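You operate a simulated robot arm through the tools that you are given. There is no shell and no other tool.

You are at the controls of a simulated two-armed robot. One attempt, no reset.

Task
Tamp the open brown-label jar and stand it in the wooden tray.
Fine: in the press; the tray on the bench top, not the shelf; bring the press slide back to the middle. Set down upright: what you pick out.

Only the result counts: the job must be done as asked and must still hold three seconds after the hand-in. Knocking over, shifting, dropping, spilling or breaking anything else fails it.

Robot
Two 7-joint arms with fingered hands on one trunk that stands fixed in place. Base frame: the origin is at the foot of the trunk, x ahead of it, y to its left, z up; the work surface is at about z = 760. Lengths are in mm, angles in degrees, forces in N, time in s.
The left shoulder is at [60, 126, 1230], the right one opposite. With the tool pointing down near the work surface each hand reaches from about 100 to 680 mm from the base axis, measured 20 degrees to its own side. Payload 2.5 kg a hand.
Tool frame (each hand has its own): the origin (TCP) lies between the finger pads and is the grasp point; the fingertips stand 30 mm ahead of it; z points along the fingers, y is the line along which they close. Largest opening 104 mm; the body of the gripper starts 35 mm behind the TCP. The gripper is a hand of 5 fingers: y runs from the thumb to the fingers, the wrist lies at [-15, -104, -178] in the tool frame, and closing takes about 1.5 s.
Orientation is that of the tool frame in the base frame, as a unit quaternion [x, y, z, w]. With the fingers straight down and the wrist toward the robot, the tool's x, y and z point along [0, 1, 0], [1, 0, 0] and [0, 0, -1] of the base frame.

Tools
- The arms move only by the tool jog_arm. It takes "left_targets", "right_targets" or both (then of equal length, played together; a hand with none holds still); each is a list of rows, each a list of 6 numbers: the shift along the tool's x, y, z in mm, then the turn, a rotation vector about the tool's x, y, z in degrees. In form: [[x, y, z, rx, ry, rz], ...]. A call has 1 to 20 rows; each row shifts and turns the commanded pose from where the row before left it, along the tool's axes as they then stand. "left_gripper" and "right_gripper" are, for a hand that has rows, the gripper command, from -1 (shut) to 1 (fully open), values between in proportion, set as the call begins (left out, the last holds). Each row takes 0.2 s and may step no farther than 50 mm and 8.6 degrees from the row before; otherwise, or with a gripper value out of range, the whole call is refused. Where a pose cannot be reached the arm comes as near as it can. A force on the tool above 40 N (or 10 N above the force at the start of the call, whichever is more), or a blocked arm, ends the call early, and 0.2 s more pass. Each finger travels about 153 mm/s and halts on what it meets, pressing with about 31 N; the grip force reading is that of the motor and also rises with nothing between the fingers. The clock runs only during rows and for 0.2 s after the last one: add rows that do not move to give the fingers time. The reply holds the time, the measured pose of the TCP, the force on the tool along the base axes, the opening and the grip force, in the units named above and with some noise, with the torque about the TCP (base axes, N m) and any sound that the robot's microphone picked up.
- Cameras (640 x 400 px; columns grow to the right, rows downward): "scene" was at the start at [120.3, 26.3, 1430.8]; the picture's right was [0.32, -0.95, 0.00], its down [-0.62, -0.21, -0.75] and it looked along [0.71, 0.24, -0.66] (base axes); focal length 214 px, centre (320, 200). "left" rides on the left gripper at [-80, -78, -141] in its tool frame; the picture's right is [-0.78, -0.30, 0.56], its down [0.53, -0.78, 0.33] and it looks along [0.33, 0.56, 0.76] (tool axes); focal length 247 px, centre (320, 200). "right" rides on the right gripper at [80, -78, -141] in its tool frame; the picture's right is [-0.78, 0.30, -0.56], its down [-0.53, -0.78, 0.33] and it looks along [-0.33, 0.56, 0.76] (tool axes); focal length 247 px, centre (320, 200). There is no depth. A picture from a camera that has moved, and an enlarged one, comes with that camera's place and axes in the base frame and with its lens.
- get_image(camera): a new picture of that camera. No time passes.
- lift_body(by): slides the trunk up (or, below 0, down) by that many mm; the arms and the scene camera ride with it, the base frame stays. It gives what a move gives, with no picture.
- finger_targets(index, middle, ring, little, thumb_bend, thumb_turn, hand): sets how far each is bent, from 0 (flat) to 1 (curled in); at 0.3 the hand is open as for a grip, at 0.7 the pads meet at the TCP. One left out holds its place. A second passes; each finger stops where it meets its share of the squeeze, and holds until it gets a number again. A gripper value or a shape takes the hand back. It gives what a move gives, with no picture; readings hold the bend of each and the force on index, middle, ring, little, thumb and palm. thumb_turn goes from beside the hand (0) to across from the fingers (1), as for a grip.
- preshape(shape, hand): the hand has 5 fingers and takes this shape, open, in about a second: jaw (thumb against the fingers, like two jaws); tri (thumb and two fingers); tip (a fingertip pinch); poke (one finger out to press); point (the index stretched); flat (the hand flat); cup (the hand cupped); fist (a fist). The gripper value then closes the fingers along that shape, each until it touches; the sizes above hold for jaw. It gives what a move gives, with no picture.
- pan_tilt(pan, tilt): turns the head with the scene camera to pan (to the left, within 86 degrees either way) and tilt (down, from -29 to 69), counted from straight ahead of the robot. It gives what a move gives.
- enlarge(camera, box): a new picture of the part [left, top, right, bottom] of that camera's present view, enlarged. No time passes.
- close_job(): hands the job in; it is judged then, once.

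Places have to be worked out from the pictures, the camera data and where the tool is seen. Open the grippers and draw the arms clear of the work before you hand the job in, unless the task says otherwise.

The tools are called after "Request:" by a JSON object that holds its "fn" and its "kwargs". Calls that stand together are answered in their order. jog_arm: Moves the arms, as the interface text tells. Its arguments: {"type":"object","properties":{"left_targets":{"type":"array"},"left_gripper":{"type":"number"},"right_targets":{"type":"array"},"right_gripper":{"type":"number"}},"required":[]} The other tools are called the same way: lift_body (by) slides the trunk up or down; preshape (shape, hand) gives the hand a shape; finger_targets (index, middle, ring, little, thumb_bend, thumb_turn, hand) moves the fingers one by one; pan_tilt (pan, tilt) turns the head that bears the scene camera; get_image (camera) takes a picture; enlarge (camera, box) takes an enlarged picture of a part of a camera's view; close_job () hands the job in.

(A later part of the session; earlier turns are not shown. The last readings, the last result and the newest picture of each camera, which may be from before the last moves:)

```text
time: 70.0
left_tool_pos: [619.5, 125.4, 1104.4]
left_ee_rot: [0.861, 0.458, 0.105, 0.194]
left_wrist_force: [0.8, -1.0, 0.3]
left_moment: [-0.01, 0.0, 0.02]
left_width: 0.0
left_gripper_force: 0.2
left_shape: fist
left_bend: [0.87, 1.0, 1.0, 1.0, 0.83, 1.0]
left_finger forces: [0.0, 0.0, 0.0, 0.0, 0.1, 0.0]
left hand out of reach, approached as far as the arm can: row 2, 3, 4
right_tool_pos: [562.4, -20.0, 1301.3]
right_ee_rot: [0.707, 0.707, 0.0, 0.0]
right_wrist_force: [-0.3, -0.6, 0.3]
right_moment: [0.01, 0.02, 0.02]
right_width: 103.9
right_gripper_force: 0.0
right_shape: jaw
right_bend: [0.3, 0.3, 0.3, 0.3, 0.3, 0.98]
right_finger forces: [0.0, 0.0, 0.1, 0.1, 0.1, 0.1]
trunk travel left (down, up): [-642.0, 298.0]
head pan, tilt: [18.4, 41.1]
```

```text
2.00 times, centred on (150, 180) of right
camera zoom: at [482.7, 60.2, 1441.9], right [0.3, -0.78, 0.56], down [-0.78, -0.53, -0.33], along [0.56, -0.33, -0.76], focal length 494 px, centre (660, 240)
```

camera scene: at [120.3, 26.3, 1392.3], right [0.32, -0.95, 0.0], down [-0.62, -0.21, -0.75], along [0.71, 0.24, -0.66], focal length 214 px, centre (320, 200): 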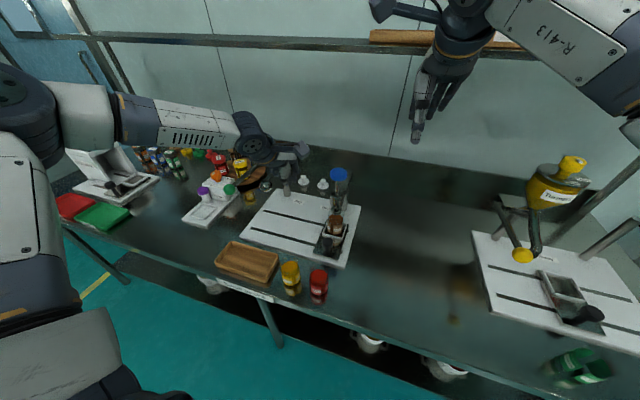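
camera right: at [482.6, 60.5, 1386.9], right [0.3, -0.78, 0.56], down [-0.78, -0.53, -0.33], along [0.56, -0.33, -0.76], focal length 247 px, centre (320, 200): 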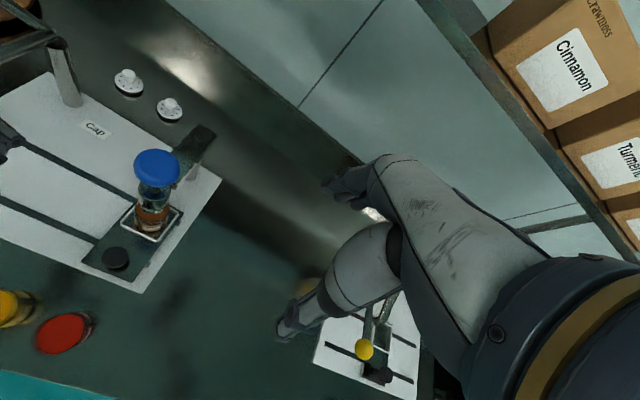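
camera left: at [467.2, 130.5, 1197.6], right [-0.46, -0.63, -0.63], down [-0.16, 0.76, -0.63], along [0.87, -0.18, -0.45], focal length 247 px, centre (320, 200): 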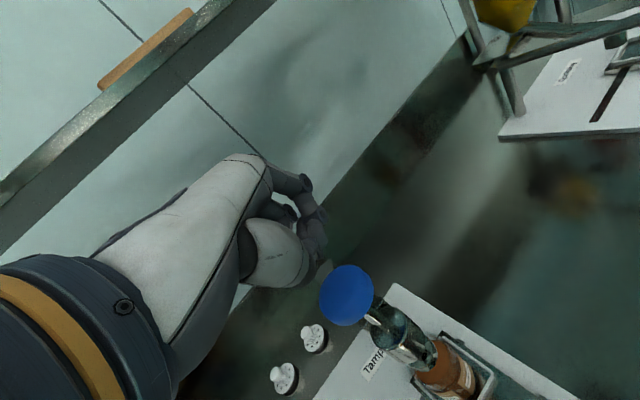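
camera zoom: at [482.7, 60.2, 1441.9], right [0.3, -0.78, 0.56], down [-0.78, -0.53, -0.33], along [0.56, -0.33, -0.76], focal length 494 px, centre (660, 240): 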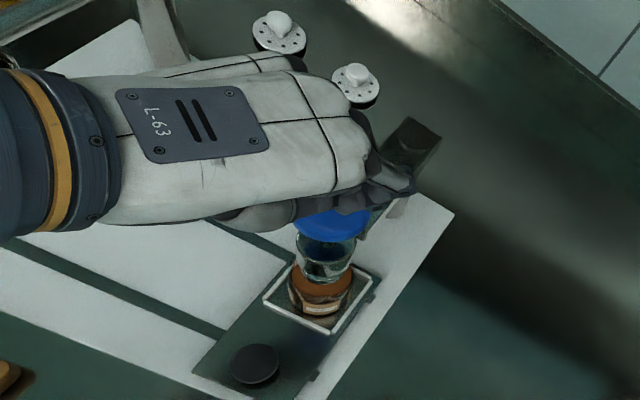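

The fist now hovers over the knob, about 40 mm above it by the scene view. I zoom in to confirm coverage before pressing.

Request:
{"fn": "enlarge", "kwargs": {"camera": "scene", "box": [300, 130, 380, 210]}}

Request:
{"fn": "enlarge", "kwargs": {"camera": "right", "box": [100, 110, 220, 210]}}

Request:
{"fn": "enlarge", "kwargs": {"camera": "left", "box": [230, 140, 470, 390]}}

```text
5.00 times, centred on (340, 170) of scene
camera zoom: at [120.4, 26.0, 1447.3], right [0.32, -0.95, 0.0], down [-0.62, -0.21, -0.75], along [0.71, 0.24, -0.66], focal length 1072 px, centre (220, 350)
```

zoom: 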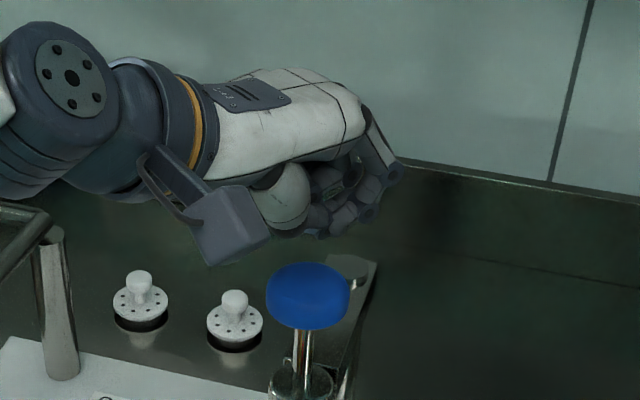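

```text
4.00 times, centred on (160, 160) of right
camera zoom: at [482.7, 60.2, 1441.9], right [0.3, -0.78, 0.56], down [-0.78, -0.53, -0.33], along [0.56, -0.33, -0.76], focal length 988 px, centre (960, 360)
```

zoom: 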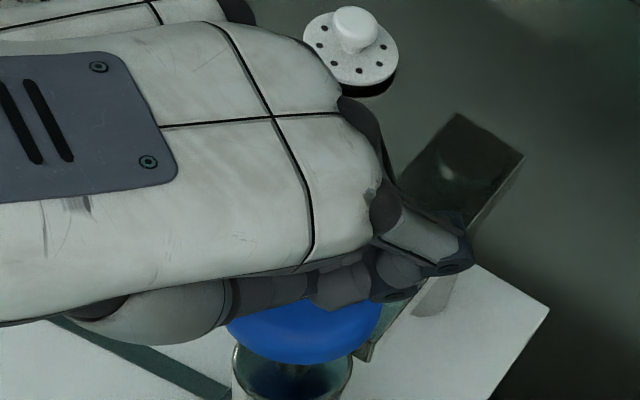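

```text
1.60 times, centred on (350, 265) of left
camera zoom: at [467.2, 130.5, 1197.6], right [-0.46, -0.63, -0.63], down [-0.16, 0.76, -0.63], along [0.87, -0.18, -0.45], focal length 395 px, centre (272, 96)
```

zoom: 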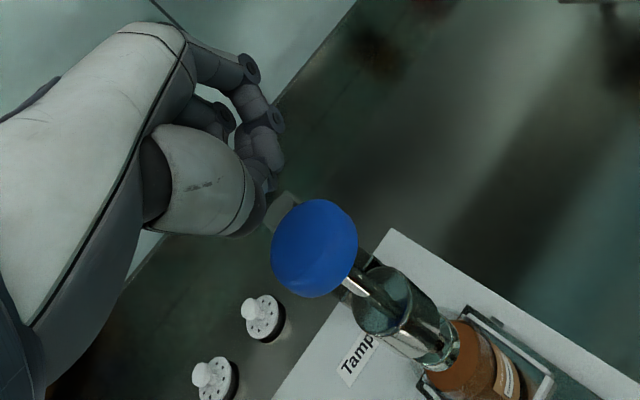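

The curled fingers and thumb base are centred above the knob, with a gap of about 42 mm. I lower the trunk 34 mm, then continue in small steps while watching force.

Request:
{"fn": "lift_body", "kwargs": {"by": -34}}

Request:
{"fn": "enlarge", "kwargs": {"camera": "scene", "box": [300, 130, 380, 210]}}

Request:
{"fn": "enlarge", "kwargs": {"camera": "right", "box": [100, 110, 220, 210]}}

```text
time: 70.7
left_tool_pos: [618.8, 127.6, 1072.5]
left_ee_rot: [0.861, 0.459, 0.104, 0.193]
left_wrist_force: [-0.7, 0.4, 0.5]
left_moment: [0.02, 0.0, -0.02]
left_width: 0.0
left_gripper_force: 0.0
left_shape: fist
left_bend: [0.87, 1.0, 1.0, 1.0, 0.83, 1.0]
left_finger forces: [0.1, 0.0, 0.0, 0.1, 0.1, 0.1]
right_tool_pos: [561.9, -20.0, 1267.2]
right_ee_rot: [0.707, 0.707, 0.0, 0.0]
right_wrist_force: [-0.3, 0.1, -0.4]
right_moment: [0.0, 0.0, 0.02]
right_width: 103.8
right_gripper_force: 0.1
right_shape: jaw
right_bend: [0.3, 0.3, 0.3, 0.3, 0.3, 0.98]
right_finger forces: [0.0, 0.0, 0.1, 0.0, 0.0, 0.1]
trunk travel left (down, up): [-608.0, 332.0]
head pan, tilt: [18.4, 41.1]
```

```text
5.00 times, centred on (340, 170) of scene
camera zoom: at [120.2, 26.2, 1413.3], right [0.32, -0.95, 0.0], down [-0.62, -0.21, -0.75], along [0.71, 0.24, -0.66], focal length 1072 px, centre (220, 350)
```

zoom: 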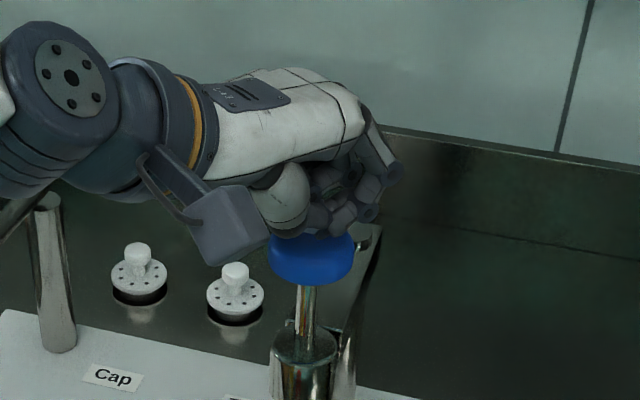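

```text
4.00 times, centred on (160, 160) of right
camera zoom: at [482.5, 60.4, 1408.0], right [0.3, -0.78, 0.56], down [-0.78, -0.53, -0.33], along [0.56, -0.33, -0.76], focal length 988 px, centre (960, 360)
```

zoom: 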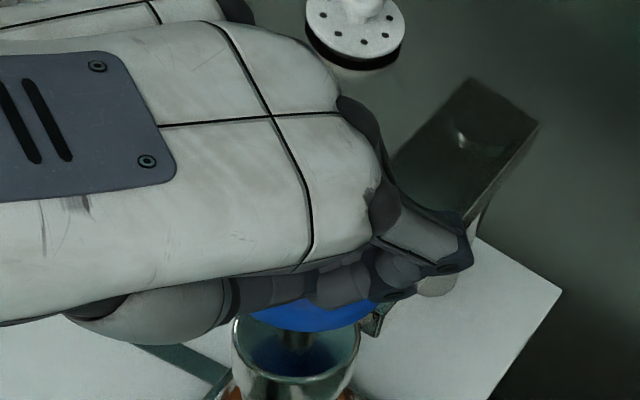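

The fist is right over the knob with a few mm left. I lower 5 mm and watch the force.

Request:
{"fn": "lift_body", "kwargs": {"by": -6}}

Request:
{"fn": "lift_body", "kwargs": {"by": -4}}

```text
time: 71.3
left_tool_pos: [619.0, 125.4, 1064.8]
left_ee_rot: [0.861, 0.459, 0.104, 0.194]
left_wrist_force: [-0.3, 0.1, -0.7]
left_moment: [-0.03, 0.02, -0.02]
left_width: 0.0
left_gripper_force: 0.1
left_shape: fist
left_bend: [0.87, 1.0, 1.0, 1.0, 0.83, 1.0]
left_finger forces: [0.0, 0.1, 0.1, 0.0, 0.0, 0.0]
right_tool_pos: [561.3, -19.9, 1261.9]
right_ee_rot: [0.707, 0.707, 0.0, 0.0]
right_wrist_force: [0.5, 0.8, 0.4]
right_moment: [0.03, -0.02, 0.02]
right_width: 103.7
right_gripper_force: 0.1
right_shape: jaw
right_bend: [0.3, 0.3, 0.3, 0.3, 0.3, 0.98]
right_finger forces: [0.0, 0.0, 0.0, 0.0, 0.1, 0.1]
trunk travel left (down, up): [-602.0, 338.0]
head pan, tilt: [18.4, 41.1]
```

```text
time: 71.8
left_tool_pos: [620.1, 126.1, 1060.4]
left_ee_rot: [0.861, 0.459, 0.104, 0.194]
left_wrist_force: [-0.5, 0.2, 0.4]
left_moment: [0.0, -0.01, 0.0]
left_width: 0.3
left_gripper_force: 0.0
left_shape: fist
left_bend: [0.87, 1.0, 1.0, 1.0, 0.83, 1.0]
left_finger forces: [0.1, 0.0, 0.0, 0.0, 0.1, 0.0]
right_tool_pos: [560.8, -20.4, 1258.1]
right_ee_rot: [0.707, 0.707, 0.0, 0.0]
right_wrist_force: [0.2, -0.2, 0.0]
right_moment: [-0.03, 0.0, 0.03]
right_width: 103.5
right_gripper_force: 0.0
right_shape: jaw
right_bend: [0.3, 0.3, 0.3, 0.3, 0.3, 0.98]
right_finger forces: [0.1, 0.0, 0.0, 0.1, 0.0, 0.0]
trunk travel left (down, up): [-598.0, 342.0]
head pan, tilt: [18.4, 41.1]
```

No contact force yet at TCP z≈1060. I keep lowering in small steps.

Request:
{"fn": "lift_body", "kwargs": {"by": -5}}

Request:
{"fn": "lift_body", "kwargs": {"by": -4}}

Request:
{"fn": "enlarge", "kwargs": {"camera": "scene", "box": [300, 130, 380, 210]}}

Request:
{"fn": "enlarge", "kwargs": {"camera": "right", "box": [100, 110, 220, 210]}}

```text
time: 72.3
left_tool_pos: [619.7, 125.7, 1055.9]
left_ee_rot: [0.861, 0.459, 0.104, 0.194]
left_wrist_force: [-0.8, -0.8, -0.3]
left_moment: [-0.01, 0.0, 0.02]
left_width: 0.1
left_gripper_force: 0.0
left_shape: fist
left_bend: [0.87, 1.0, 1.0, 1.0, 0.83, 1.0]
left_finger forces: [0.0, 0.0, 0.0, 0.1, 0.0, 0.0]
right_tool_pos: [561.3, -20.7, 1252.1]
right_ee_rot: [0.707, 0.707, 0.0, 0.0]
right_wrist_force: [-0.9, 0.1, 0.3]
right_moment: [-0.01, 0.02, -0.03]
right_width: 103.8
right_gripper_force: 0.1
right_shape: jaw
right_bend: [0.3, 0.3, 0.3, 0.3, 0.3, 0.98]
right_finger forces: [0.0, 0.0, 0.0, 0.0, 0.1, 0.0]
trunk travel left (down, up): [-593.0, 347.0]
head pan, tilt: [18.4, 41.1]
```

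```text
time: 72.9
left_tool_pos: [619.8, 125.4, 1052.7]
left_ee_rot: [0.861, 0.459, 0.105, 0.195]
left_wrist_force: [0.7, 1.0, 1.6]
left_moment: [0.0, 0.02, 0.02]
left_width: 0.0
left_gripper_force: 0.1
left_shape: fist
left_bend: [0.87, 1.0, 1.0, 1.0, 0.83, 1.0]
left_finger forces: [0.0, 0.1, 0.0, 0.0, 0.0, 0.0]
right_tool_pos: [561.5, -20.3, 1248.3]
right_ee_rot: [0.707, 0.707, 0.0, 0.0]
right_wrist_force: [0.9, 0.1, -0.4]
right_moment: [0.01, -0.01, -0.02]
right_width: 103.8
right_gripper_force: 0.2
right_shape: jaw
right_bend: [0.3, 0.3, 0.3, 0.3, 0.3, 0.98]
right_finger forces: [0.0, 0.0, 0.0, 0.0, 0.1, 0.0]
trunk travel left (down, up): [-589.0, 351.0]
head pan, tilt: [18.4, 41.1]
```

```text
5.00 times, centred on (340, 170) of scene
camera zoom: at [120.2, 26.2, 1394.4], right [0.32, -0.95, 0.0], down [-0.62, -0.21, -0.75], along [0.71, 0.24, -0.66], focal length 1072 px, centre (220, 350)
```

zoom: 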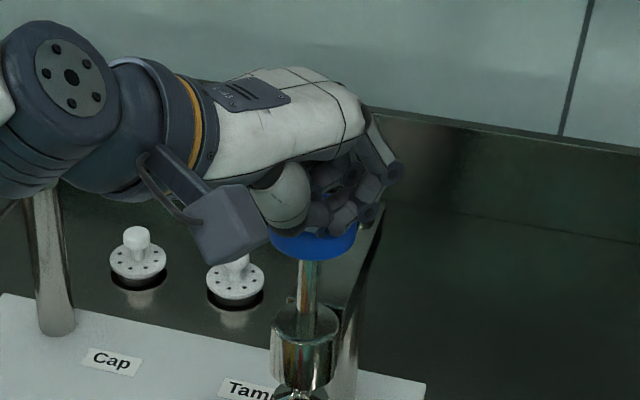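

```text
4.00 times, centred on (160, 160) of right
camera zoom: at [482.4, 60.4, 1389.0], right [0.3, -0.78, 0.56], down [-0.78, -0.53, -0.33], along [0.56, -0.33, -0.76], focal length 988 px, centre (960, 360)
```

zoom: 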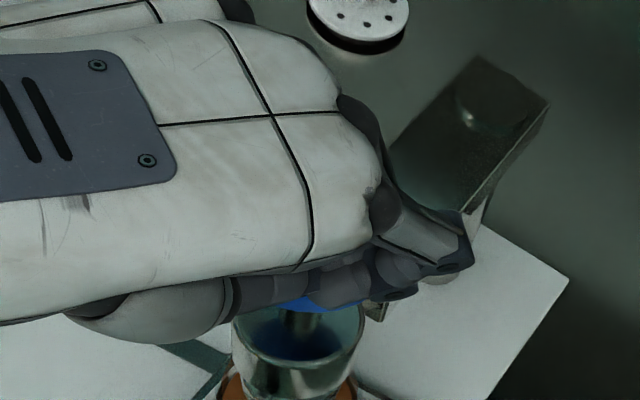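

Contact is about to begin (knob almost under the fingers). I continue lowering in 4 mm steps.

Request:
{"fn": "lift_body", "kwargs": {"by": -4}}

Request:
{"fn": "lift_body", "kwargs": {"by": -4}}

```text
time: 73.4
left_tool_pos: [619.5, 126.7, 1049.2]
left_ee_rot: [0.86, 0.459, 0.105, 0.194]
left_wrist_force: [0.9, -0.2, 2.0]
left_moment: [0.02, 0.02, -0.01]
left_width: 0.0
left_gripper_force: 0.1
left_shape: fist
left_bend: [0.87, 1.0, 1.0, 1.0, 0.84, 1.0]
left_finger forces: [0.0, 0.0, 0.0, 0.0, 0.0, 0.1]
right_tool_pos: [560.6, -20.1, 1244.1]
right_ee_rot: [0.707, 0.707, 0.0, -0.001]
right_wrist_force: [1.0, 0.0, -0.3]
right_moment: [-0.02, 0.0, 0.03]
right_width: 103.7
right_gripper_force: 0.1
right_shape: jaw
right_bend: [0.3, 0.3, 0.3, 0.3, 0.3, 0.98]
right_finger forces: [0.0, 0.1, 0.0, 0.1, 0.0, 0.0]
trunk travel left (down, up): [-585.0, 355.0]
head pan, tilt: [18.4, 41.1]
```

```text
time: 73.9
left_tool_pos: [618.6, 125.5, 1043.7]
left_ee_rot: [0.861, 0.459, 0.106, 0.194]
left_wrist_force: [0.3, 0.2, 2.1]
left_moment: [0.04, -0.03, 0.0]
left_width: 0.0
left_gripper_force: 0.0
left_shape: fist
left_bend: [0.87, 1.0, 1.0, 1.0, 0.84, 1.0]
left_finger forces: [0.1, 0.0, 0.0, 0.0, 0.0, 0.0]
right_tool_pos: [561.5, -19.8, 1239.9]
right_ee_rot: [0.707, 0.707, 0.0, 0.0]
right_wrist_force: [-0.2, -0.8, -0.5]
right_moment: [0.0, 0.01, -0.01]
right_width: 103.5
right_gripper_force: 0.0
right_shape: jaw
right_bend: [0.3, 0.3, 0.3, 0.3, 0.3, 0.98]
right_finger forces: [0.0, 0.0, 0.0, 0.0, 0.0, 0.0]
trunk travel left (down, up): [-581.0, 359.0]
head pan, tilt: [18.4, 41.1]
```

A steady upward force of about 2 N shows the plunger is being pushed against its light spring. I press on in 8 mm steps and look.

Request:
{"fn": "lift_body", "kwargs": {"by": -8}}

Request:
{"fn": "enlarge", "kwargs": {"camera": "scene", "box": [300, 130, 396, 230]}}

Request:
{"fn": "enlarge", "kwargs": {"camera": "right", "box": [100, 130, 220, 240]}}

```text
time: 74.5
left_tool_pos: [619.5, 125.6, 1035.2]
left_ee_rot: [0.86, 0.459, 0.106, 0.194]
left_wrist_force: [-0.8, -0.3, 2.3]
left_moment: [0.04, 0.02, 0.02]
left_width: 0.0
left_gripper_force: 0.1
left_shape: fist
left_bend: [0.87, 1.0, 1.0, 1.0, 0.84, 1.0]
left_finger forces: [0.0, 0.1, 0.0, 0.1, 0.1, 0.0]
right_tool_pos: [561.7, -19.9, 1232.6]
right_ee_rot: [0.707, 0.707, 0.0, 0.0]
right_wrist_force: [1.0, -0.5, -0.6]
right_moment: [0.01, 0.01, -0.02]
right_width: 103.9
right_gripper_force: 0.0
right_shape: jaw
right_bend: [0.3, 0.3, 0.3, 0.3, 0.3, 0.98]
right_finger forces: [0.0, 0.1, 0.1, 0.0, 0.0, 0.0]
trunk travel left (down, up): [-573.0, 367.0]
head pan, tilt: [18.4, 41.1]
```

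```text
4.00 times, centred on (348, 180) of scene
camera zoom: at [120.0, 26.3, 1378.3], right [0.32, -0.95, 0.0], down [-0.62, -0.21, -0.75], along [0.71, 0.24, -0.66], focal length 858 px, centre (208, 280)
```

zoom: 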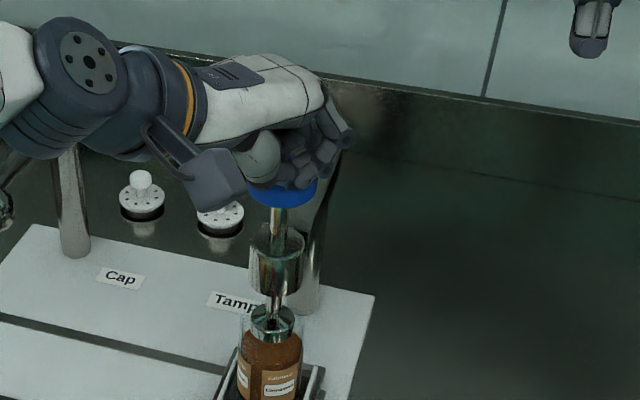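

```text
3.64 times, centred on (160, 185) of right
camera zoom: at [482.3, 60.4, 1373.1], right [0.3, -0.78, 0.56], down [-0.78, -0.53, -0.33], along [0.56, -0.33, -0.76], focal length 898 px, centre (902, 254)
```

zoom: 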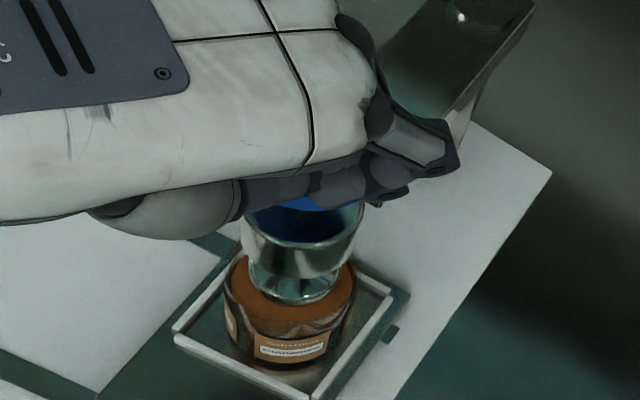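

The plunger disc has entered the jar's mouth, on axis. I continue pressing.

Request:
{"fn": "lift_body", "kwargs": {"by": -8}}

Request:
{"fn": "enlarge", "kwargs": {"camera": "scene", "box": [316, 160, 380, 230]}}

Request:
{"fn": "enlarge", "kwargs": {"camera": "right", "box": [100, 150, 220, 240]}}

```text
time: 75.1
left_tool_pos: [618.4, 126.1, 1028.3]
left_ee_rot: [0.86, 0.46, 0.105, 0.194]
left_wrist_force: [-0.4, 1.4, 2.1]
left_moment: [0.06, 0.01, 0.03]
left_width: 0.0
left_gripper_force: 0.0
left_shape: fist
left_bend: [0.87, 1.0, 1.0, 1.0, 0.84, 1.0]
left_finger forces: [0.0, 0.1, 0.0, 0.0, 0.0, 0.1]
right_tool_pos: [560.8, -18.5, 1224.7]
right_ee_rot: [0.707, 0.708, 0.0, 0.0]
right_wrist_force: [0.4, -0.6, -0.1]
right_moment: [0.0, -0.04, 0.02]
right_width: 104.0
right_gripper_force: 0.1
right_shape: jaw
right_bend: [0.3, 0.3, 0.3, 0.3, 0.3, 0.98]
right_finger forces: [0.0, 0.0, 0.0, 0.0, 0.0, 0.1]
trunk travel left (down, up): [-565.0, 375.0]
head pan, tilt: [18.4, 41.1]
```

```text
5.71 times, centred on (348, 195) of scene
camera zoom: at [119.9, 26.2, 1370.4], right [0.32, -0.95, 0.0], down [-0.62, -0.21, -0.75], along [0.72, 0.24, -0.66], focal length 1226 px, centre (160, 229)
```

zoom: 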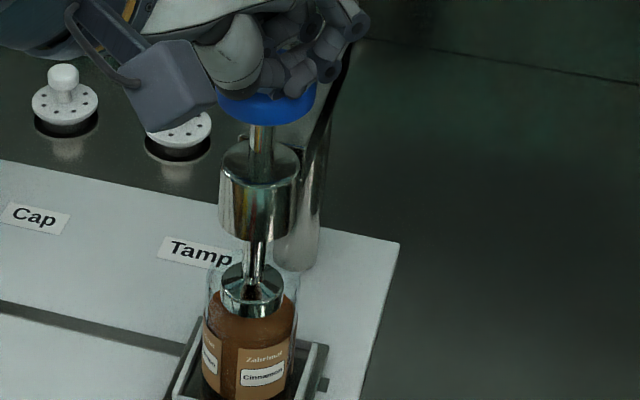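

```text
4.44 times, centred on (160, 195) of right
camera zoom: at [482.2, 60.4, 1365.1], right [0.3, -0.78, 0.56], down [-0.78, -0.53, -0.33], along [0.56, -0.33, -0.76], focal length 1098 px, centre (1031, 222)
```

zoom: 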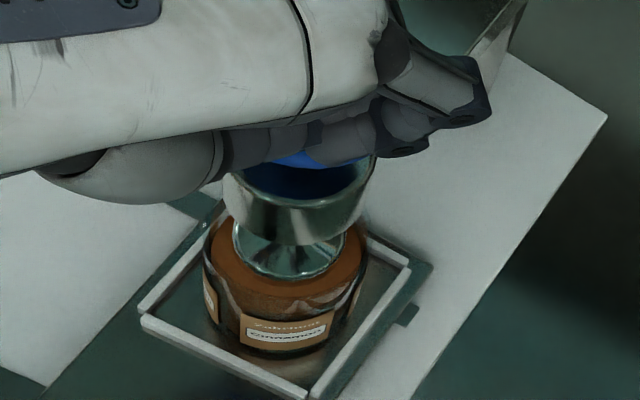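

The disc is now close to the powder surface. I press in 4 mm steps and watch the force and any sound.

Request:
{"fn": "lift_body", "kwargs": {"by": -5}}

Request:
{"fn": "lift_body", "kwargs": {"by": -4}}

Request:
{"fn": "enlarge", "kwargs": {"camera": "scene", "box": [316, 160, 380, 230]}}

```text
time: 75.6
left_tool_pos: [619.2, 125.5, 1022.1]
left_ee_rot: [0.861, 0.459, 0.105, 0.194]
left_wrist_force: [0.8, 0.5, 2.6]
left_moment: [0.02, 0.02, -0.02]
left_width: 0.2
left_gripper_force: 0.1
left_shape: fist
left_bend: [0.87, 1.0, 1.0, 1.0, 0.84, 1.0]
left_finger forces: [0.1, 0.0, 0.0, 0.0, 0.0, 0.0]
right_tool_pos: [561.2, -19.8, 1219.5]
right_ee_rot: [0.707, 0.707, 0.001, 0.0]
right_wrist_force: [-0.3, 0.1, -0.2]
right_moment: [0.02, 0.02, -0.03]
right_width: 103.7
right_gripper_force: 0.1
right_shape: jaw
right_bend: [0.3, 0.3, 0.3, 0.3, 0.3, 0.98]
right_finger forces: [0.0, 0.1, 0.1, 0.0, 0.1, 0.1]
trunk travel left (down, up): [-560.0, 380.0]
head pan, tilt: [18.4, 41.1]
```

```text
time: 76.2
left_tool_pos: [619.0, 126.8, 1020.3]
left_ee_rot: [0.861, 0.459, 0.105, 0.194]
left_wrist_force: [-1.2, -0.3, 3.6]
left_moment: [0.01, 0.01, 0.02]
left_width: 0.1
left_gripper_force: 0.0
left_shape: fist
left_bend: [0.87, 1.0, 1.0, 1.0, 0.84, 1.0]
left_finger forces: [0.0, 0.1, 0.0, 0.0, 0.0, 0.1]
right_tool_pos: [561.2, -20.2, 1214.9]
right_ee_rot: [0.707, 0.707, 0.0, 0.001]
right_wrist_force: [0.3, 0.1, 0.2]
right_moment: [-0.02, -0.01, 0.01]
right_width: 103.8
right_gripper_force: 0.1
right_shape: jaw
right_bend: [0.3, 0.3, 0.3, 0.3, 0.3, 0.98]
right_finger forces: [0.0, 0.0, 0.0, 0.1, 0.1, 0.0]
trunk travel left (down, up): [-556.0, 384.0]
head pan, tilt: [18.4, 41.1]
```

```text
5.71 times, centred on (348, 195) of scene
camera zoom: at [119.8, 26.3, 1361.4], right [0.32, -0.95, 0.0], down [-0.62, -0.21, -0.75], along [0.72, 0.24, -0.66], focal length 1226 px, centre (160, 229)
```

zoom: 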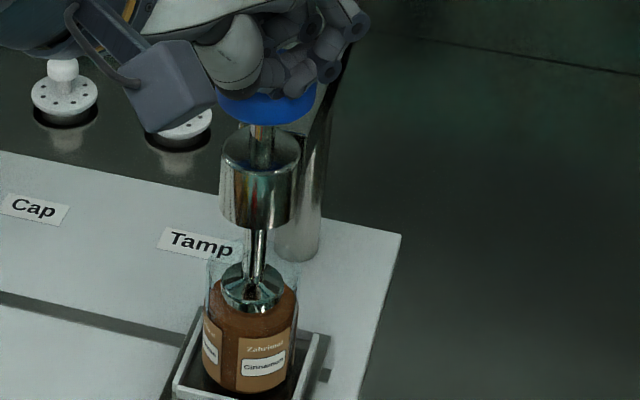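

Force is rising slightly (3.6 N). I keep going in 4 mm steps.

Request:
{"fn": "lift_body", "kwargs": {"by": -4}}

Request:
{"fn": "lift_body", "kwargs": {"by": -3}}

Request:
{"fn": "enlarge", "kwargs": {"camera": "scene", "box": [316, 170, 364, 230]}}

```text
time: 76.7
left_tool_pos: [619.8, 126.4, 1015.9]
left_ee_rot: [0.86, 0.459, 0.106, 0.193]
left_wrist_force: [-0.3, 0.7, 3.9]
left_moment: [0.02, 0.04, -0.01]
left_width: 0.0
left_gripper_force: 0.1
left_shape: fist
left_bend: [0.87, 1.0, 1.0, 1.0, 0.84, 1.0]
left_finger forces: [0.0, 0.1, 0.0, 0.0, 0.1, 0.0]
right_tool_pos: [560.4, -19.6, 1211.0]
right_ee_rot: [0.707, 0.707, 0.001, 0.001]
right_wrist_force: [0.3, -0.6, -0.7]
right_moment: [0.0, 0.03, 0.01]
right_width: 103.6
right_gripper_force: 0.0
right_shape: jaw
right_bend: [0.3, 0.3, 0.3, 0.3, 0.3, 0.98]
right_finger forces: [0.0, 0.0, 0.0, 0.0, 0.0, 0.0]
trunk travel left (down, up): [-552.0, 388.0]
head pan, tilt: [18.4, 41.1]
```

```text
time: 77.2
left_tool_pos: [618.6, 125.1, 1012.2]
left_ee_rot: [0.86, 0.459, 0.106, 0.194]
left_wrist_force: [-0.6, 1.3, 4.5]
left_moment: [0.0, 0.02, 0.03]
left_width: 0.1
left_gripper_force: 0.1
left_shape: fist
left_bend: [0.87, 1.0, 1.0, 1.0, 0.84, 1.0]
left_finger forces: [0.1, 0.0, 0.0, 0.1, 0.1, 0.1]
right_tool_pos: [560.6, -20.1, 1208.6]
right_ee_rot: [0.707, 0.707, 0.0, 0.0]
right_wrist_force: [0.1, -0.8, 0.4]
right_moment: [0.01, 0.0, 0.03]
right_width: 104.0
right_gripper_force: 0.0
right_shape: jaw
right_bend: [0.3, 0.3, 0.3, 0.3, 0.3, 0.98]
right_finger forces: [0.0, 0.0, 0.0, 0.0, 0.0, 0.0]
trunk travel left (down, up): [-549.0, 391.0]
head pan, tilt: [18.4, 41.1]
heard: click
```

```text
6.67 times, centred on (340, 200) of scene
camera zoom: at [119.8, 26.3, 1354.4], right [0.32, -0.95, 0.0], down [-0.62, -0.21, -0.75], along [0.72, 0.24, -0.66], focal length 1430 px, centre (187, 200)
```

zoom: 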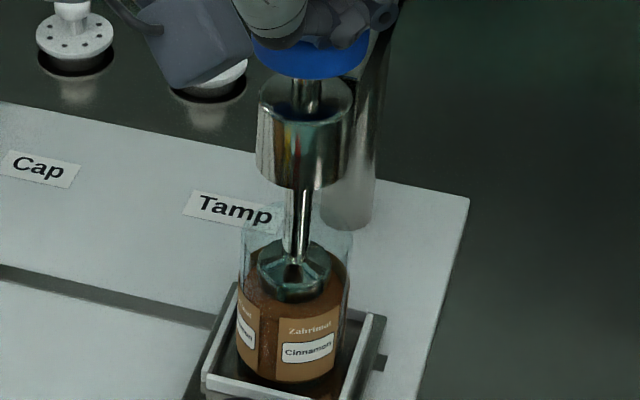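

A click was heard, which should be the tamp reached. I press 2 mm more to be certain and look.

Request:
{"fn": "lift_body", "kwargs": {"by": -2}}

Request:
{"fn": "enlarge", "kwargs": {"camera": "scene", "box": [316, 170, 364, 230]}}

Request:
{"fn": "enlarge", "kwargs": {"camera": "right", "box": [100, 150, 220, 240]}}

```text
time: 77.7
left_tool_pos: [619.5, 126.2, 1009.5]
left_ee_rot: [0.861, 0.459, 0.105, 0.193]
left_wrist_force: [-1.1, 1.1, 4.3]
left_moment: [0.05, -0.02, -0.04]
left_width: 0.0
left_gripper_force: 0.0
left_shape: fist
left_bend: [0.87, 1.0, 1.0, 1.0, 0.84, 1.0]
left_finger forces: [0.1, 0.0, 0.1, 0.0, 0.0, 0.0]
right_tool_pos: [559.7, -19.9, 1206.3]
right_ee_rot: [0.707, 0.707, 0.0, 0.001]
right_wrist_force: [0.2, -0.2, -0.5]
right_moment: [-0.05, -0.01, 0.0]
right_width: 103.8
right_gripper_force: 0.1
right_shape: jaw
right_bend: [0.3, 0.3, 0.3, 0.3, 0.3, 0.98]
right_finger forces: [0.1, 0.1, 0.0, 0.0, 0.0, 0.1]
trunk travel left (down, up): [-547.0, 393.0]
head pan, tilt: [18.4, 41.1]
```

```text
6.67 times, centred on (340, 200) of scene
camera zoom: at [119.8, 26.3, 1352.4], right [0.32, -0.95, 0.0], down [-0.62, -0.21, -0.75], along [0.72, 0.24, -0.66], focal length 1430 px, centre (187, 200)
```

zoom: 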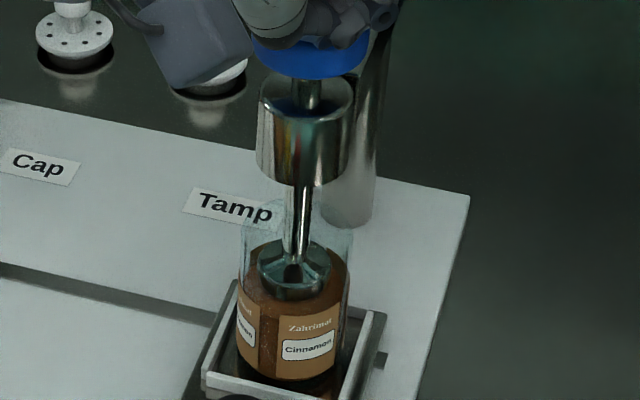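

```text
4.44 times, centred on (160, 195) of right
camera zoom: at [482.1, 60.5, 1347.2], right [0.3, -0.78, 0.56], down [-0.78, -0.53, -0.33], along [0.56, -0.33, -0.76], focal length 1098 px, centre (1031, 222)
```

zoom: 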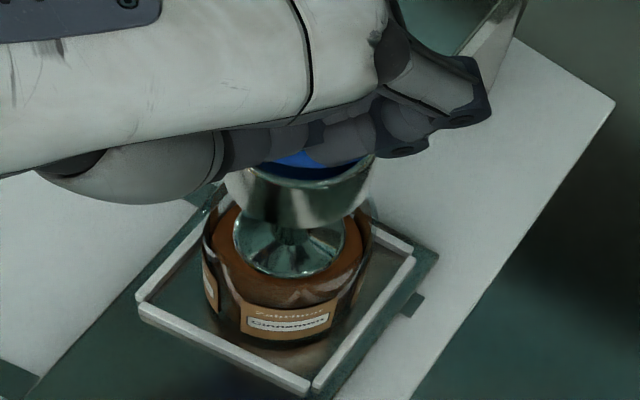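

The tamp clicked, with the disc seated on the powder and no hard resistance. I raise the hand and let the plunger come back up.

Request:
{"fn": "lift_body", "kwargs": {"by": 25}}

Request:
{"fn": "lift_body", "kwargs": {"by": 45}}

Request:
{"fn": "enlarge", "kwargs": {"camera": "scene", "box": [300, 140, 396, 230]}}

Request:
{"fn": "enlarge", "kwargs": {"camera": "right", "box": [100, 110, 220, 230]}}

```text
time: 78.4
left_tool_pos: [617.8, 125.9, 1034.3]
left_ee_rot: [0.861, 0.459, 0.105, 0.194]
left_wrist_force: [-1.2, -0.3, 2.1]
left_moment: [0.03, 0.03, 0.0]
left_width: 0.0
left_gripper_force: 0.0
left_shape: fist
left_bend: [0.87, 1.0, 1.0, 1.0, 0.84, 1.0]
left_finger forces: [0.0, 0.0, 0.1, 0.1, 0.1, 0.0]
right_tool_pos: [561.3, -20.2, 1230.8]
right_ee_rot: [0.707, 0.708, 0.001, 0.0]
right_wrist_force: [0.3, -0.3, 0.3]
right_moment: [0.03, -0.02, -0.01]
right_width: 103.6
right_gripper_force: 0.0
right_shape: jaw
right_bend: [0.3, 0.3, 0.3, 0.3, 0.3, 0.98]
right_finger forces: [0.0, 0.0, 0.0, 0.0, 0.1, 0.1]
trunk travel left (down, up): [-572.0, 368.0]
head pan, tilt: [18.4, 41.1]
```

```text
time: 79.3
left_tool_pos: [620.0, 125.2, 1078.4]
left_ee_rot: [0.861, 0.459, 0.105, 0.193]
left_wrist_force: [0.1, 0.4, 0.2]
left_moment: [-0.01, 0.01, -0.01]
left_width: 0.0
left_gripper_force: 0.0
left_shape: fist
left_bend: [0.87, 1.0, 1.0, 1.0, 0.84, 1.0]
left_finger forces: [0.0, 0.1, 0.0, 0.0, 0.1, 0.2]
right_tool_pos: [560.8, -18.8, 1276.0]
right_ee_rot: [0.707, 0.707, 0.0, 0.0]
right_wrist_force: [0.9, -0.1, -0.9]
right_moment: [-0.01, 0.02, -0.02]
right_width: 103.6
right_gripper_force: 0.1
right_shape: jaw
right_bend: [0.3, 0.3, 0.3, 0.3, 0.3, 0.98]
right_finger forces: [0.0, 0.0, 0.0, 0.0, 0.1, 0.0]
trunk travel left (down, up): [-617.0, 323.0]
head pan, tilt: [18.4, 41.1]
```

```text
4.44 times, centred on (348, 185) of scene
camera zoom: at [120.5, 26.3, 1422.3], right [0.32, -0.95, 0.0], down [-0.62, -0.21, -0.75], along [0.71, 0.24, -0.66], focal length 953 px, centre (196, 267)
```

zoom: 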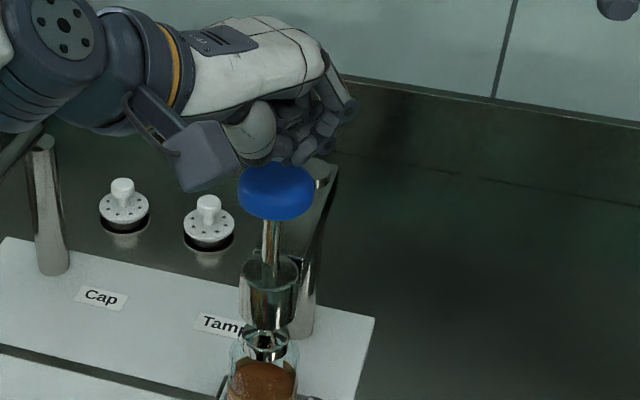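

```text
3.33 times, centred on (160, 170) of right
camera zoom: at [482.8, 60.5, 1416.9], right [0.3, -0.78, 0.56], down [-0.78, -0.53, -0.33], along [0.56, -0.33, -0.76], focal length 823 px, centre (853, 300)
```

zoom: 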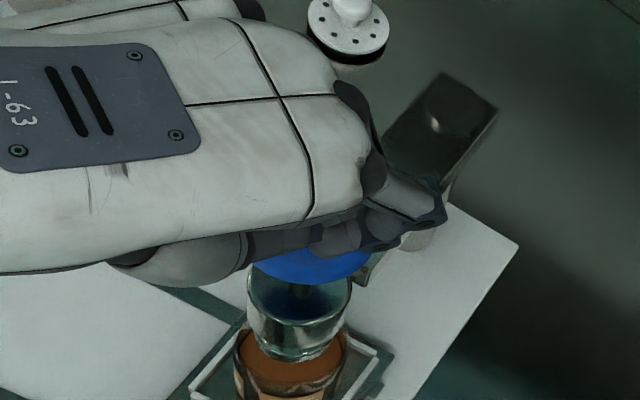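

The plunger has sprung back up and the fist is clear. I retreat the left hand, undo the pitch and yaw, and move it back toward x≈525.

Request:
{"fn": "jog_arm", "kwargs": {"left_targets": [[0, -20, -12, 0, 0, 0], [0, -30, -14, 0, 0, 0], [0, -30, -14, 0, 0, 0], [0, 0, 0, 8.5, 0, 0], [0, 0, 0, 8.5, 0, 0], [0, 0, 0, 8.2, 0, 0], [0, 0, 0, 0, 0, -8.5], [0, 0, 0, 0, 0, -8.5], [0, 0, 0, 0, 0, -8.5], [0, 0, 0, 0, 0, -8.5], [0, 0, 0, 0, 0, 0]]}}

Request:
{"fn": "get_image", "kwargs": {"camera": "left"}}

Request:
{"fn": "get_image", "kwargs": {"camera": "scene"}}

Request:
{"fn": "enlarge", "kwargs": {"camera": "right", "box": [60, 110, 240, 280]}}

```text
time: 81.7
left_tool_pos: [544.7, 175.6, 1081.6]
left_ee_rot: [0.706, 0.708, 0.003, 0.002]
left_wrist_force: [-0.4, 0.2, -0.8]
left_moment: [-0.01, 0.02, 0.01]
left_width: 0.0
left_gripper_force: 0.0
left_shape: fist
left_bend: [0.87, 1.0, 1.0, 1.0, 0.84, 1.0]
left_finger forces: [0.0, 0.0, 0.1, 0.0, 0.0, 0.0]
right_tool_pos: [560.9, -19.5, 1276.4]
right_ee_rot: [0.707, 0.707, 0.0, -0.001]
right_wrist_force: [0.1, -0.1, -1.1]
right_moment: [0.01, 0.0, 0.0]
right_width: 103.8
right_gripper_force: 0.1
right_shape: jaw
right_bend: [0.3, 0.3, 0.3, 0.3, 0.3, 0.98]
right_finger forces: [0.1, 0.0, 0.1, 0.1, 0.0, 0.0]
trunk travel left (down, up): [-617.0, 323.0]
head pan, tilt: [18.4, 41.1]
```

```text
taken
camera left: at [467.7, 93.9, 1221.0], right [-0.29, -0.78, -0.56], down [-0.78, 0.53, -0.34], along [0.56, 0.34, -0.76], focal length 247 px, centre (320, 200)
```

left: 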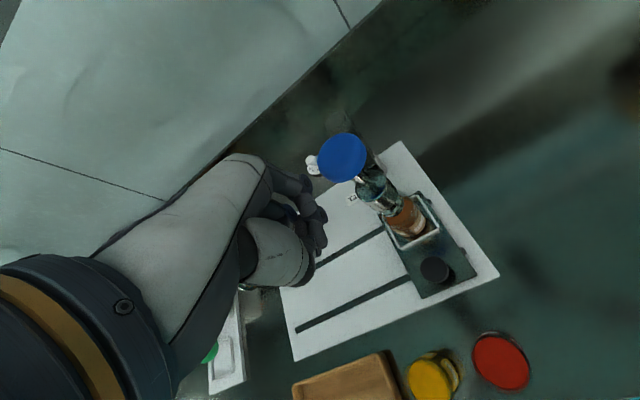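

```text
taken
camera scene: at [120.3, 26.4, 1422.3], right [0.32, -0.95, 0.0], down [-0.62, -0.21, -0.75], along [0.71, 0.24, -0.66], focal length 214 px, centre (320, 200)
```

scene: 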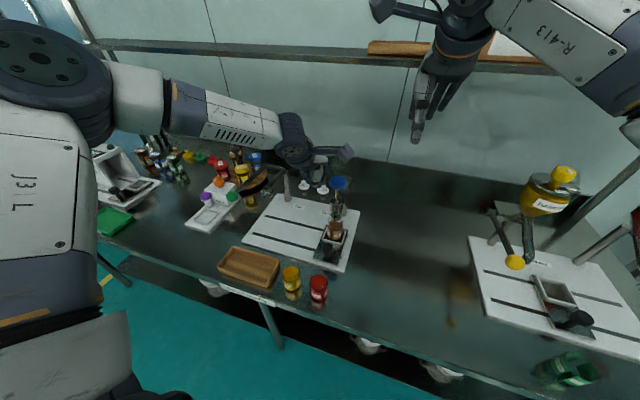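

```text
2.35 times, centred on (150, 195) of right
camera zoom: at [482.5, 60.6, 1417.0], right [0.3, -0.78, 0.56], down [-0.78, -0.53, -0.33], along [0.56, -0.33, -0.76], focal length 581 px, centre (720, 212)
```

zoom: 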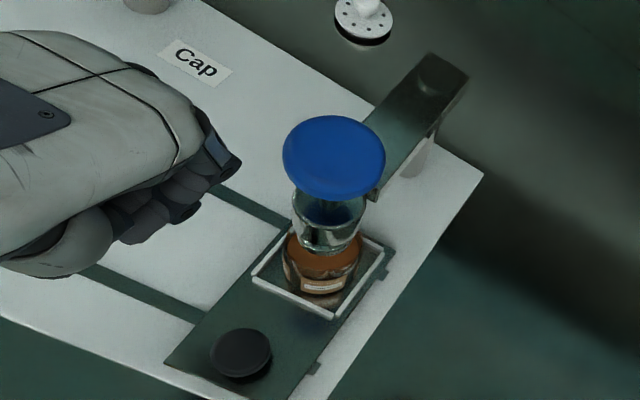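

The slide knob is at about (539, 139), with the tamped jar behind it. I'll grip this knob with the jaw shape, so I move over it, offset slightly toward the robot to stay clear of the jar, and set the jaw opening to about 64 mm.

Request:
{"fn": "jog_arm", "kwargs": {"left_targets": [[-10, -6, 0, 0, 0, 0], [-10, -6, 0, 0, 0, 0], [-10.6, 0, 0, 0, 0, 0], [0, 0, 0, 0, 0, 0]]}}

Request:
{"fn": "preshape", "kwargs": {"shape": "jaw", "hand": "left"}}

Request:
{"fn": "jog_arm", "kwargs": {"left_targets": [[0, 0, 0, 0, 0, 0], [0, 0, 0, 0, 0, 0], [0, 0, 0, 0, 0, 0], [0, 0, 0, 0, 0, 0]], "left_gripper": 0.23}}

Request:
{"fn": "lift_body", "kwargs": {"by": -150}}

Request:
{"fn": "get_image", "kwargs": {"camera": "left"}}

Request:
{"fn": "enlarge", "kwargs": {"camera": "scene", "box": [250, 130, 394, 230]}}

Request:
{"fn": "get_image", "kwargs": {"camera": "right"}}

```text
time: 82.7
left_tool_pos: [532.7, 145.5, 1082.3]
left_ee_rot: [0.706, 0.708, 0.002, 0.001]
left_wrist_force: [0.3, 0.8, 0.0]
left_moment: [-0.03, 0.01, -0.02]
left_width: 0.0
left_gripper_force: 0.0
left_shape: fist
left_bend: [0.87, 1.0, 1.0, 1.0, 0.84, 1.0]
left_finger forces: [0.1, 0.0, 0.0, 0.1, 0.0, 0.1]
right_tool_pos: [561.1, -19.8, 1276.9]
right_ee_rot: [0.707, 0.707, -0.001, 0.0]
right_wrist_force: [0.9, 0.7, -0.3]
right_moment: [-0.01, -0.02, 0.0]
right_width: 103.7
right_gripper_force: 0.1
right_shape: jaw
right_bend: [0.3, 0.3, 0.3, 0.3, 0.3, 0.98]
right_finger forces: [0.0, 0.0, 0.0, 0.0, 0.0, 0.1]
trunk travel left (down, up): [-617.0, 323.0]
head pan, tilt: [18.4, 41.1]
```

```text
time: 83.6
left_tool_pos: [531.6, 145.1, 1082.9]
left_ee_rot: [0.706, 0.708, 0.002, 0.002]
left_wrist_force: [-0.1, 0.2, -0.4]
left_moment: [-0.04, 0.0, 0.0]
left_width: 103.6
left_gripper_force: 0.0
left_shape: jaw
left_bend: [0.3, 0.3, 0.3, 0.3, 0.3, 0.97]
left_finger forces: [0.0, 0.0, 0.0, 0.0, 0.0, 0.1]
right_tool_pos: [561.9, -19.1, 1276.6]
right_ee_rot: [0.707, 0.707, 0.0, 0.0]
right_wrist_force: [-0.5, -0.2, 0.5]
right_moment: [0.0, -0.01, 0.0]
right_width: 103.7
right_gripper_force: 0.1
right_shape: jaw
right_bend: [0.3, 0.3, 0.3, 0.3, 0.3, 0.98]
right_finger forces: [0.0, 0.0, 0.0, 0.0, 0.0, 0.1]
trunk travel left (down, up): [-617.0, 323.0]
head pan, tilt: [18.4, 41.1]
```

```text
time: 84.6
left_tool_pos: [533.2, 145.9, 1083.2]
left_ee_rot: [0.706, 0.708, 0.002, 0.002]
left_wrist_force: [-0.3, 0.5, 0.3]
left_moment: [0.02, -0.03, 0.04]
left_width: 64.4
left_gripper_force: 0.1
left_shape: jaw
left_bend: [0.28, 0.4, 0.36, 0.39, 0.64, 1.0]
left_finger forces: [0.0, 0.1, 0.1, 0.1, 0.0, 0.1]
right_tool_pos: [561.2, -20.2, 1277.3]
right_ee_rot: [0.707, 0.707, 0.0, 0.0]
right_wrist_force: [1.1, -1.1, 0.2]
right_moment: [0.0, -0.02, -0.02]
right_width: 103.4
right_gripper_force: 0.1
right_shape: jaw
right_bend: [0.3, 0.3, 0.3, 0.3, 0.3, 0.98]
right_finger forces: [0.0, 0.0, 0.0, 0.0, 0.1, 0.1]
trunk travel left (down, up): [-617.0, 323.0]
head pan, tilt: [18.4, 41.1]
```

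```text
time: 86.4
left_tool_pos: [533.5, 145.1, 932.1]
left_ee_rot: [0.706, 0.708, 0.001, 0.001]
left_wrist_force: [-0.8, 0.4, 0.3]
left_moment: [-0.03, 0.0, 0.02]
left_width: 64.6
left_gripper_force: 0.0
left_shape: jaw
left_bend: [0.28, 0.4, 0.36, 0.39, 0.64, 1.0]
left_finger forces: [0.0, 0.0, 0.0, 0.0, 0.0, 0.0]
right_tool_pos: [560.8, -19.8, 1126.4]
right_ee_rot: [0.707, 0.707, 0.0, 0.001]
right_wrist_force: [-0.7, 0.0, 0.3]
right_moment: [0.01, -0.01, 0.01]
right_width: 103.8
right_gripper_force: 0.0
right_shape: jaw
right_bend: [0.3, 0.3, 0.3, 0.3, 0.3, 0.98]
right_finger forces: [0.1, 0.0, 0.1, 0.1, 0.1, 0.1]
trunk travel left (down, up): [-467.0, 473.0]
head pan, tilt: [18.4, 41.1]
```

```text
taken
camera left: at [456.3, 64.0, 1072.2], right [-0.29, -0.78, -0.56], down [-0.78, 0.53, -0.34], along [0.56, 0.33, -0.76], focal length 247 px, centre (320, 200)
```

left: 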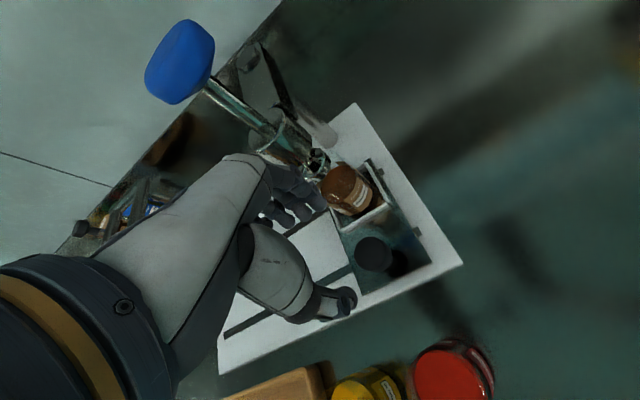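

```text
4.00 times, centred on (322, 180) of scene
camera zoom: at [120.3, 26.3, 1272.4], right [0.32, -0.95, 0.0], down [-0.62, -0.21, -0.75], along [0.71, 0.24, -0.66], focal length 858 px, centre (312, 280)
```

zoom: 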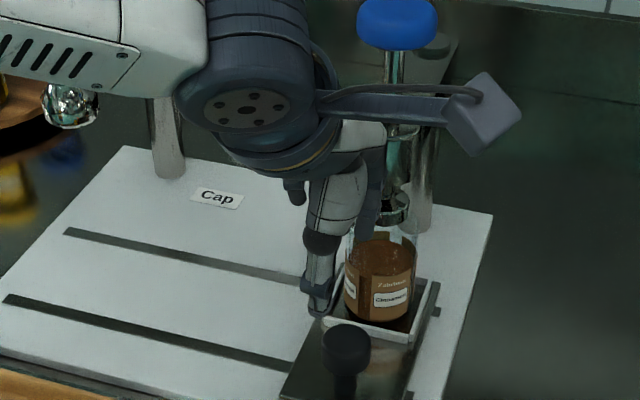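

```text
taken
camera right: at [482.5, 60.5, 1267.0], right [0.3, -0.78, 0.56], down [-0.78, -0.53, -0.33], along [0.56, -0.33, -0.76], focal length 247 px, centre (320, 200)
```

right: 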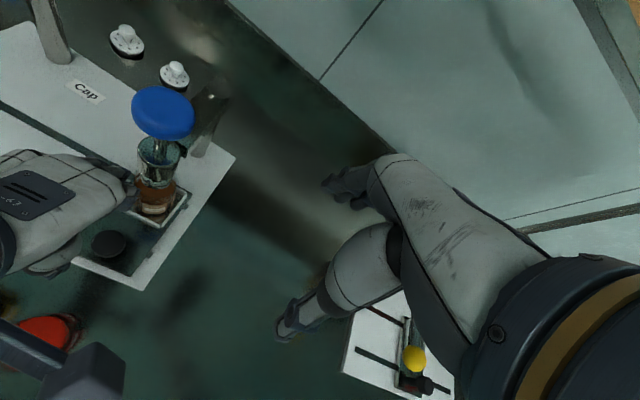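

The knob lies under the hand, within ~10 mm of the grasp centre. I nudge 3 mm and lower 55 mm, then check clearance to the jar.

Request:
{"fn": "jog_arm", "kwargs": {"left_targets": [[-3, 0, 0, 0, 0, 0], [0, 0, 0, 0, 0, 0]]}}

Request:
{"fn": "lift_body", "kwargs": {"by": -55}}

Request:
{"fn": "enlarge", "kwargs": {"camera": "left", "box": [250, 150, 450, 330]}}

Request:
{"fn": "enlarge", "kwargs": {"camera": "right", "box": [0, 90, 220, 290]}}

Request:
{"fn": "enlarge", "kwargs": {"camera": "scene", "box": [280, 130, 376, 220]}}

```text
time: 87.0
left_tool_pos: [533.5, 142.3, 932.3]
left_ee_rot: [0.706, 0.708, 0.002, 0.002]
left_wrist_force: [-0.1, 0.3, -1.1]
left_moment: [0.02, -0.02, 0.02]
left_width: 64.6
left_gripper_force: 0.0
left_shape: jaw
left_bend: [0.28, 0.4, 0.36, 0.39, 0.64, 1.0]
left_finger forces: [0.0, 0.0, 0.0, 0.0, 0.0, 0.0]
right_tool_pos: [561.8, -19.2, 1126.4]
right_ee_rot: [0.707, 0.707, 0.0, 0.0]
right_wrist_force: [-0.1, 0.5, -0.7]
right_moment: [-0.04, 0.05, 0.01]
right_width: 103.6
right_gripper_force: 0.0
right_shape: jaw
right_bend: [0.3, 0.3, 0.3, 0.3, 0.3, 0.98]
right_finger forces: [0.0, 0.0, 0.1, 0.0, 0.1, 0.1]
trunk travel left (down, up): [-467.0, 473.0]
head pan, tilt: [18.4, 41.1]
```

```text
time: 87.9
left_tool_pos: [533.8, 141.9, 877.2]
left_ee_rot: [0.707, 0.708, 0.002, 0.001]
left_wrist_force: [-0.3, 0.1, 0.0]
left_moment: [0.01, 0.0, -0.04]
left_width: 64.4
left_gripper_force: 0.1
left_shape: jaw
left_bend: [0.28, 0.4, 0.36, 0.39, 0.64, 1.0]
left_finger forces: [0.0, 0.0, 0.0, 0.1, 0.0, 0.1]
right_tool_pos: [561.7, -20.4, 1071.2]
right_ee_rot: [0.707, 0.707, 0.0, 0.0]
right_wrist_force: [-0.4, 0.1, 0.5]
right_moment: [-0.02, 0.03, 0.02]
right_width: 103.7
right_gripper_force: 0.1
right_shape: jaw
right_bend: [0.3, 0.3, 0.3, 0.3, 0.3, 0.98]
right_finger forces: [0.1, 0.0, 0.1, 0.1, 0.0, 0.0]
trunk travel left (down, up): [-412.0, 528.0]
head pan, tilt: [18.4, 41.1]
```

```text
2.22 times, centred on (350, 240) of left
camera zoom: at [456.4, 61.4, 1016.9], right [-0.29, -0.78, -0.56], down [-0.78, 0.53, -0.34], along [0.56, 0.33, -0.76], focal length 549 px, centre (253, 111)
```

zoom: 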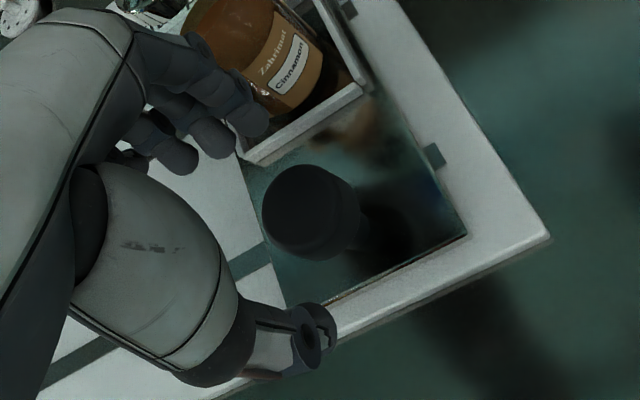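

```text
2.00 times, centred on (110, 190) of right
camera zoom: at [482.5, 60.4, 1212.0], right [0.3, -0.78, 0.56], down [-0.78, -0.53, -0.33], along [0.56, -0.33, -0.76], focal length 494 px, centre (740, 220)
```

zoom: 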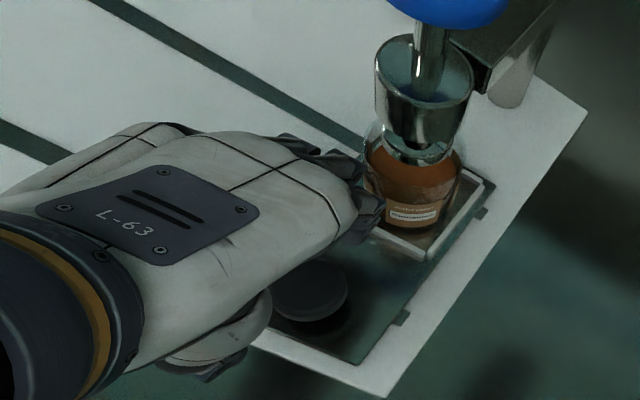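

```text
4.44 times, centred on (328, 175) of scene
camera zoom: at [120.2, 26.3, 1217.3], right [0.32, -0.95, 0.0], down [-0.62, -0.21, -0.75], along [0.71, 0.24, -0.66], focal length 953 px, centre (284, 311)
```

zoom: 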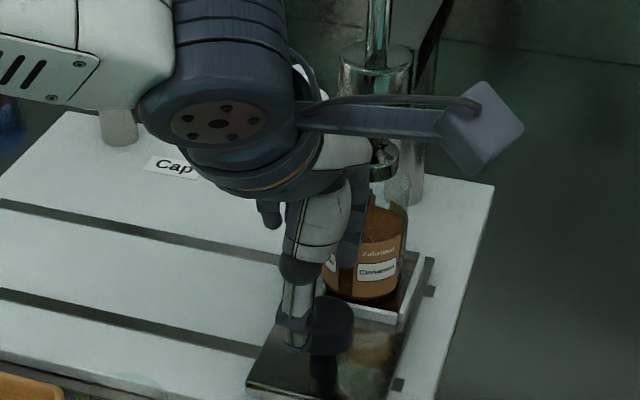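

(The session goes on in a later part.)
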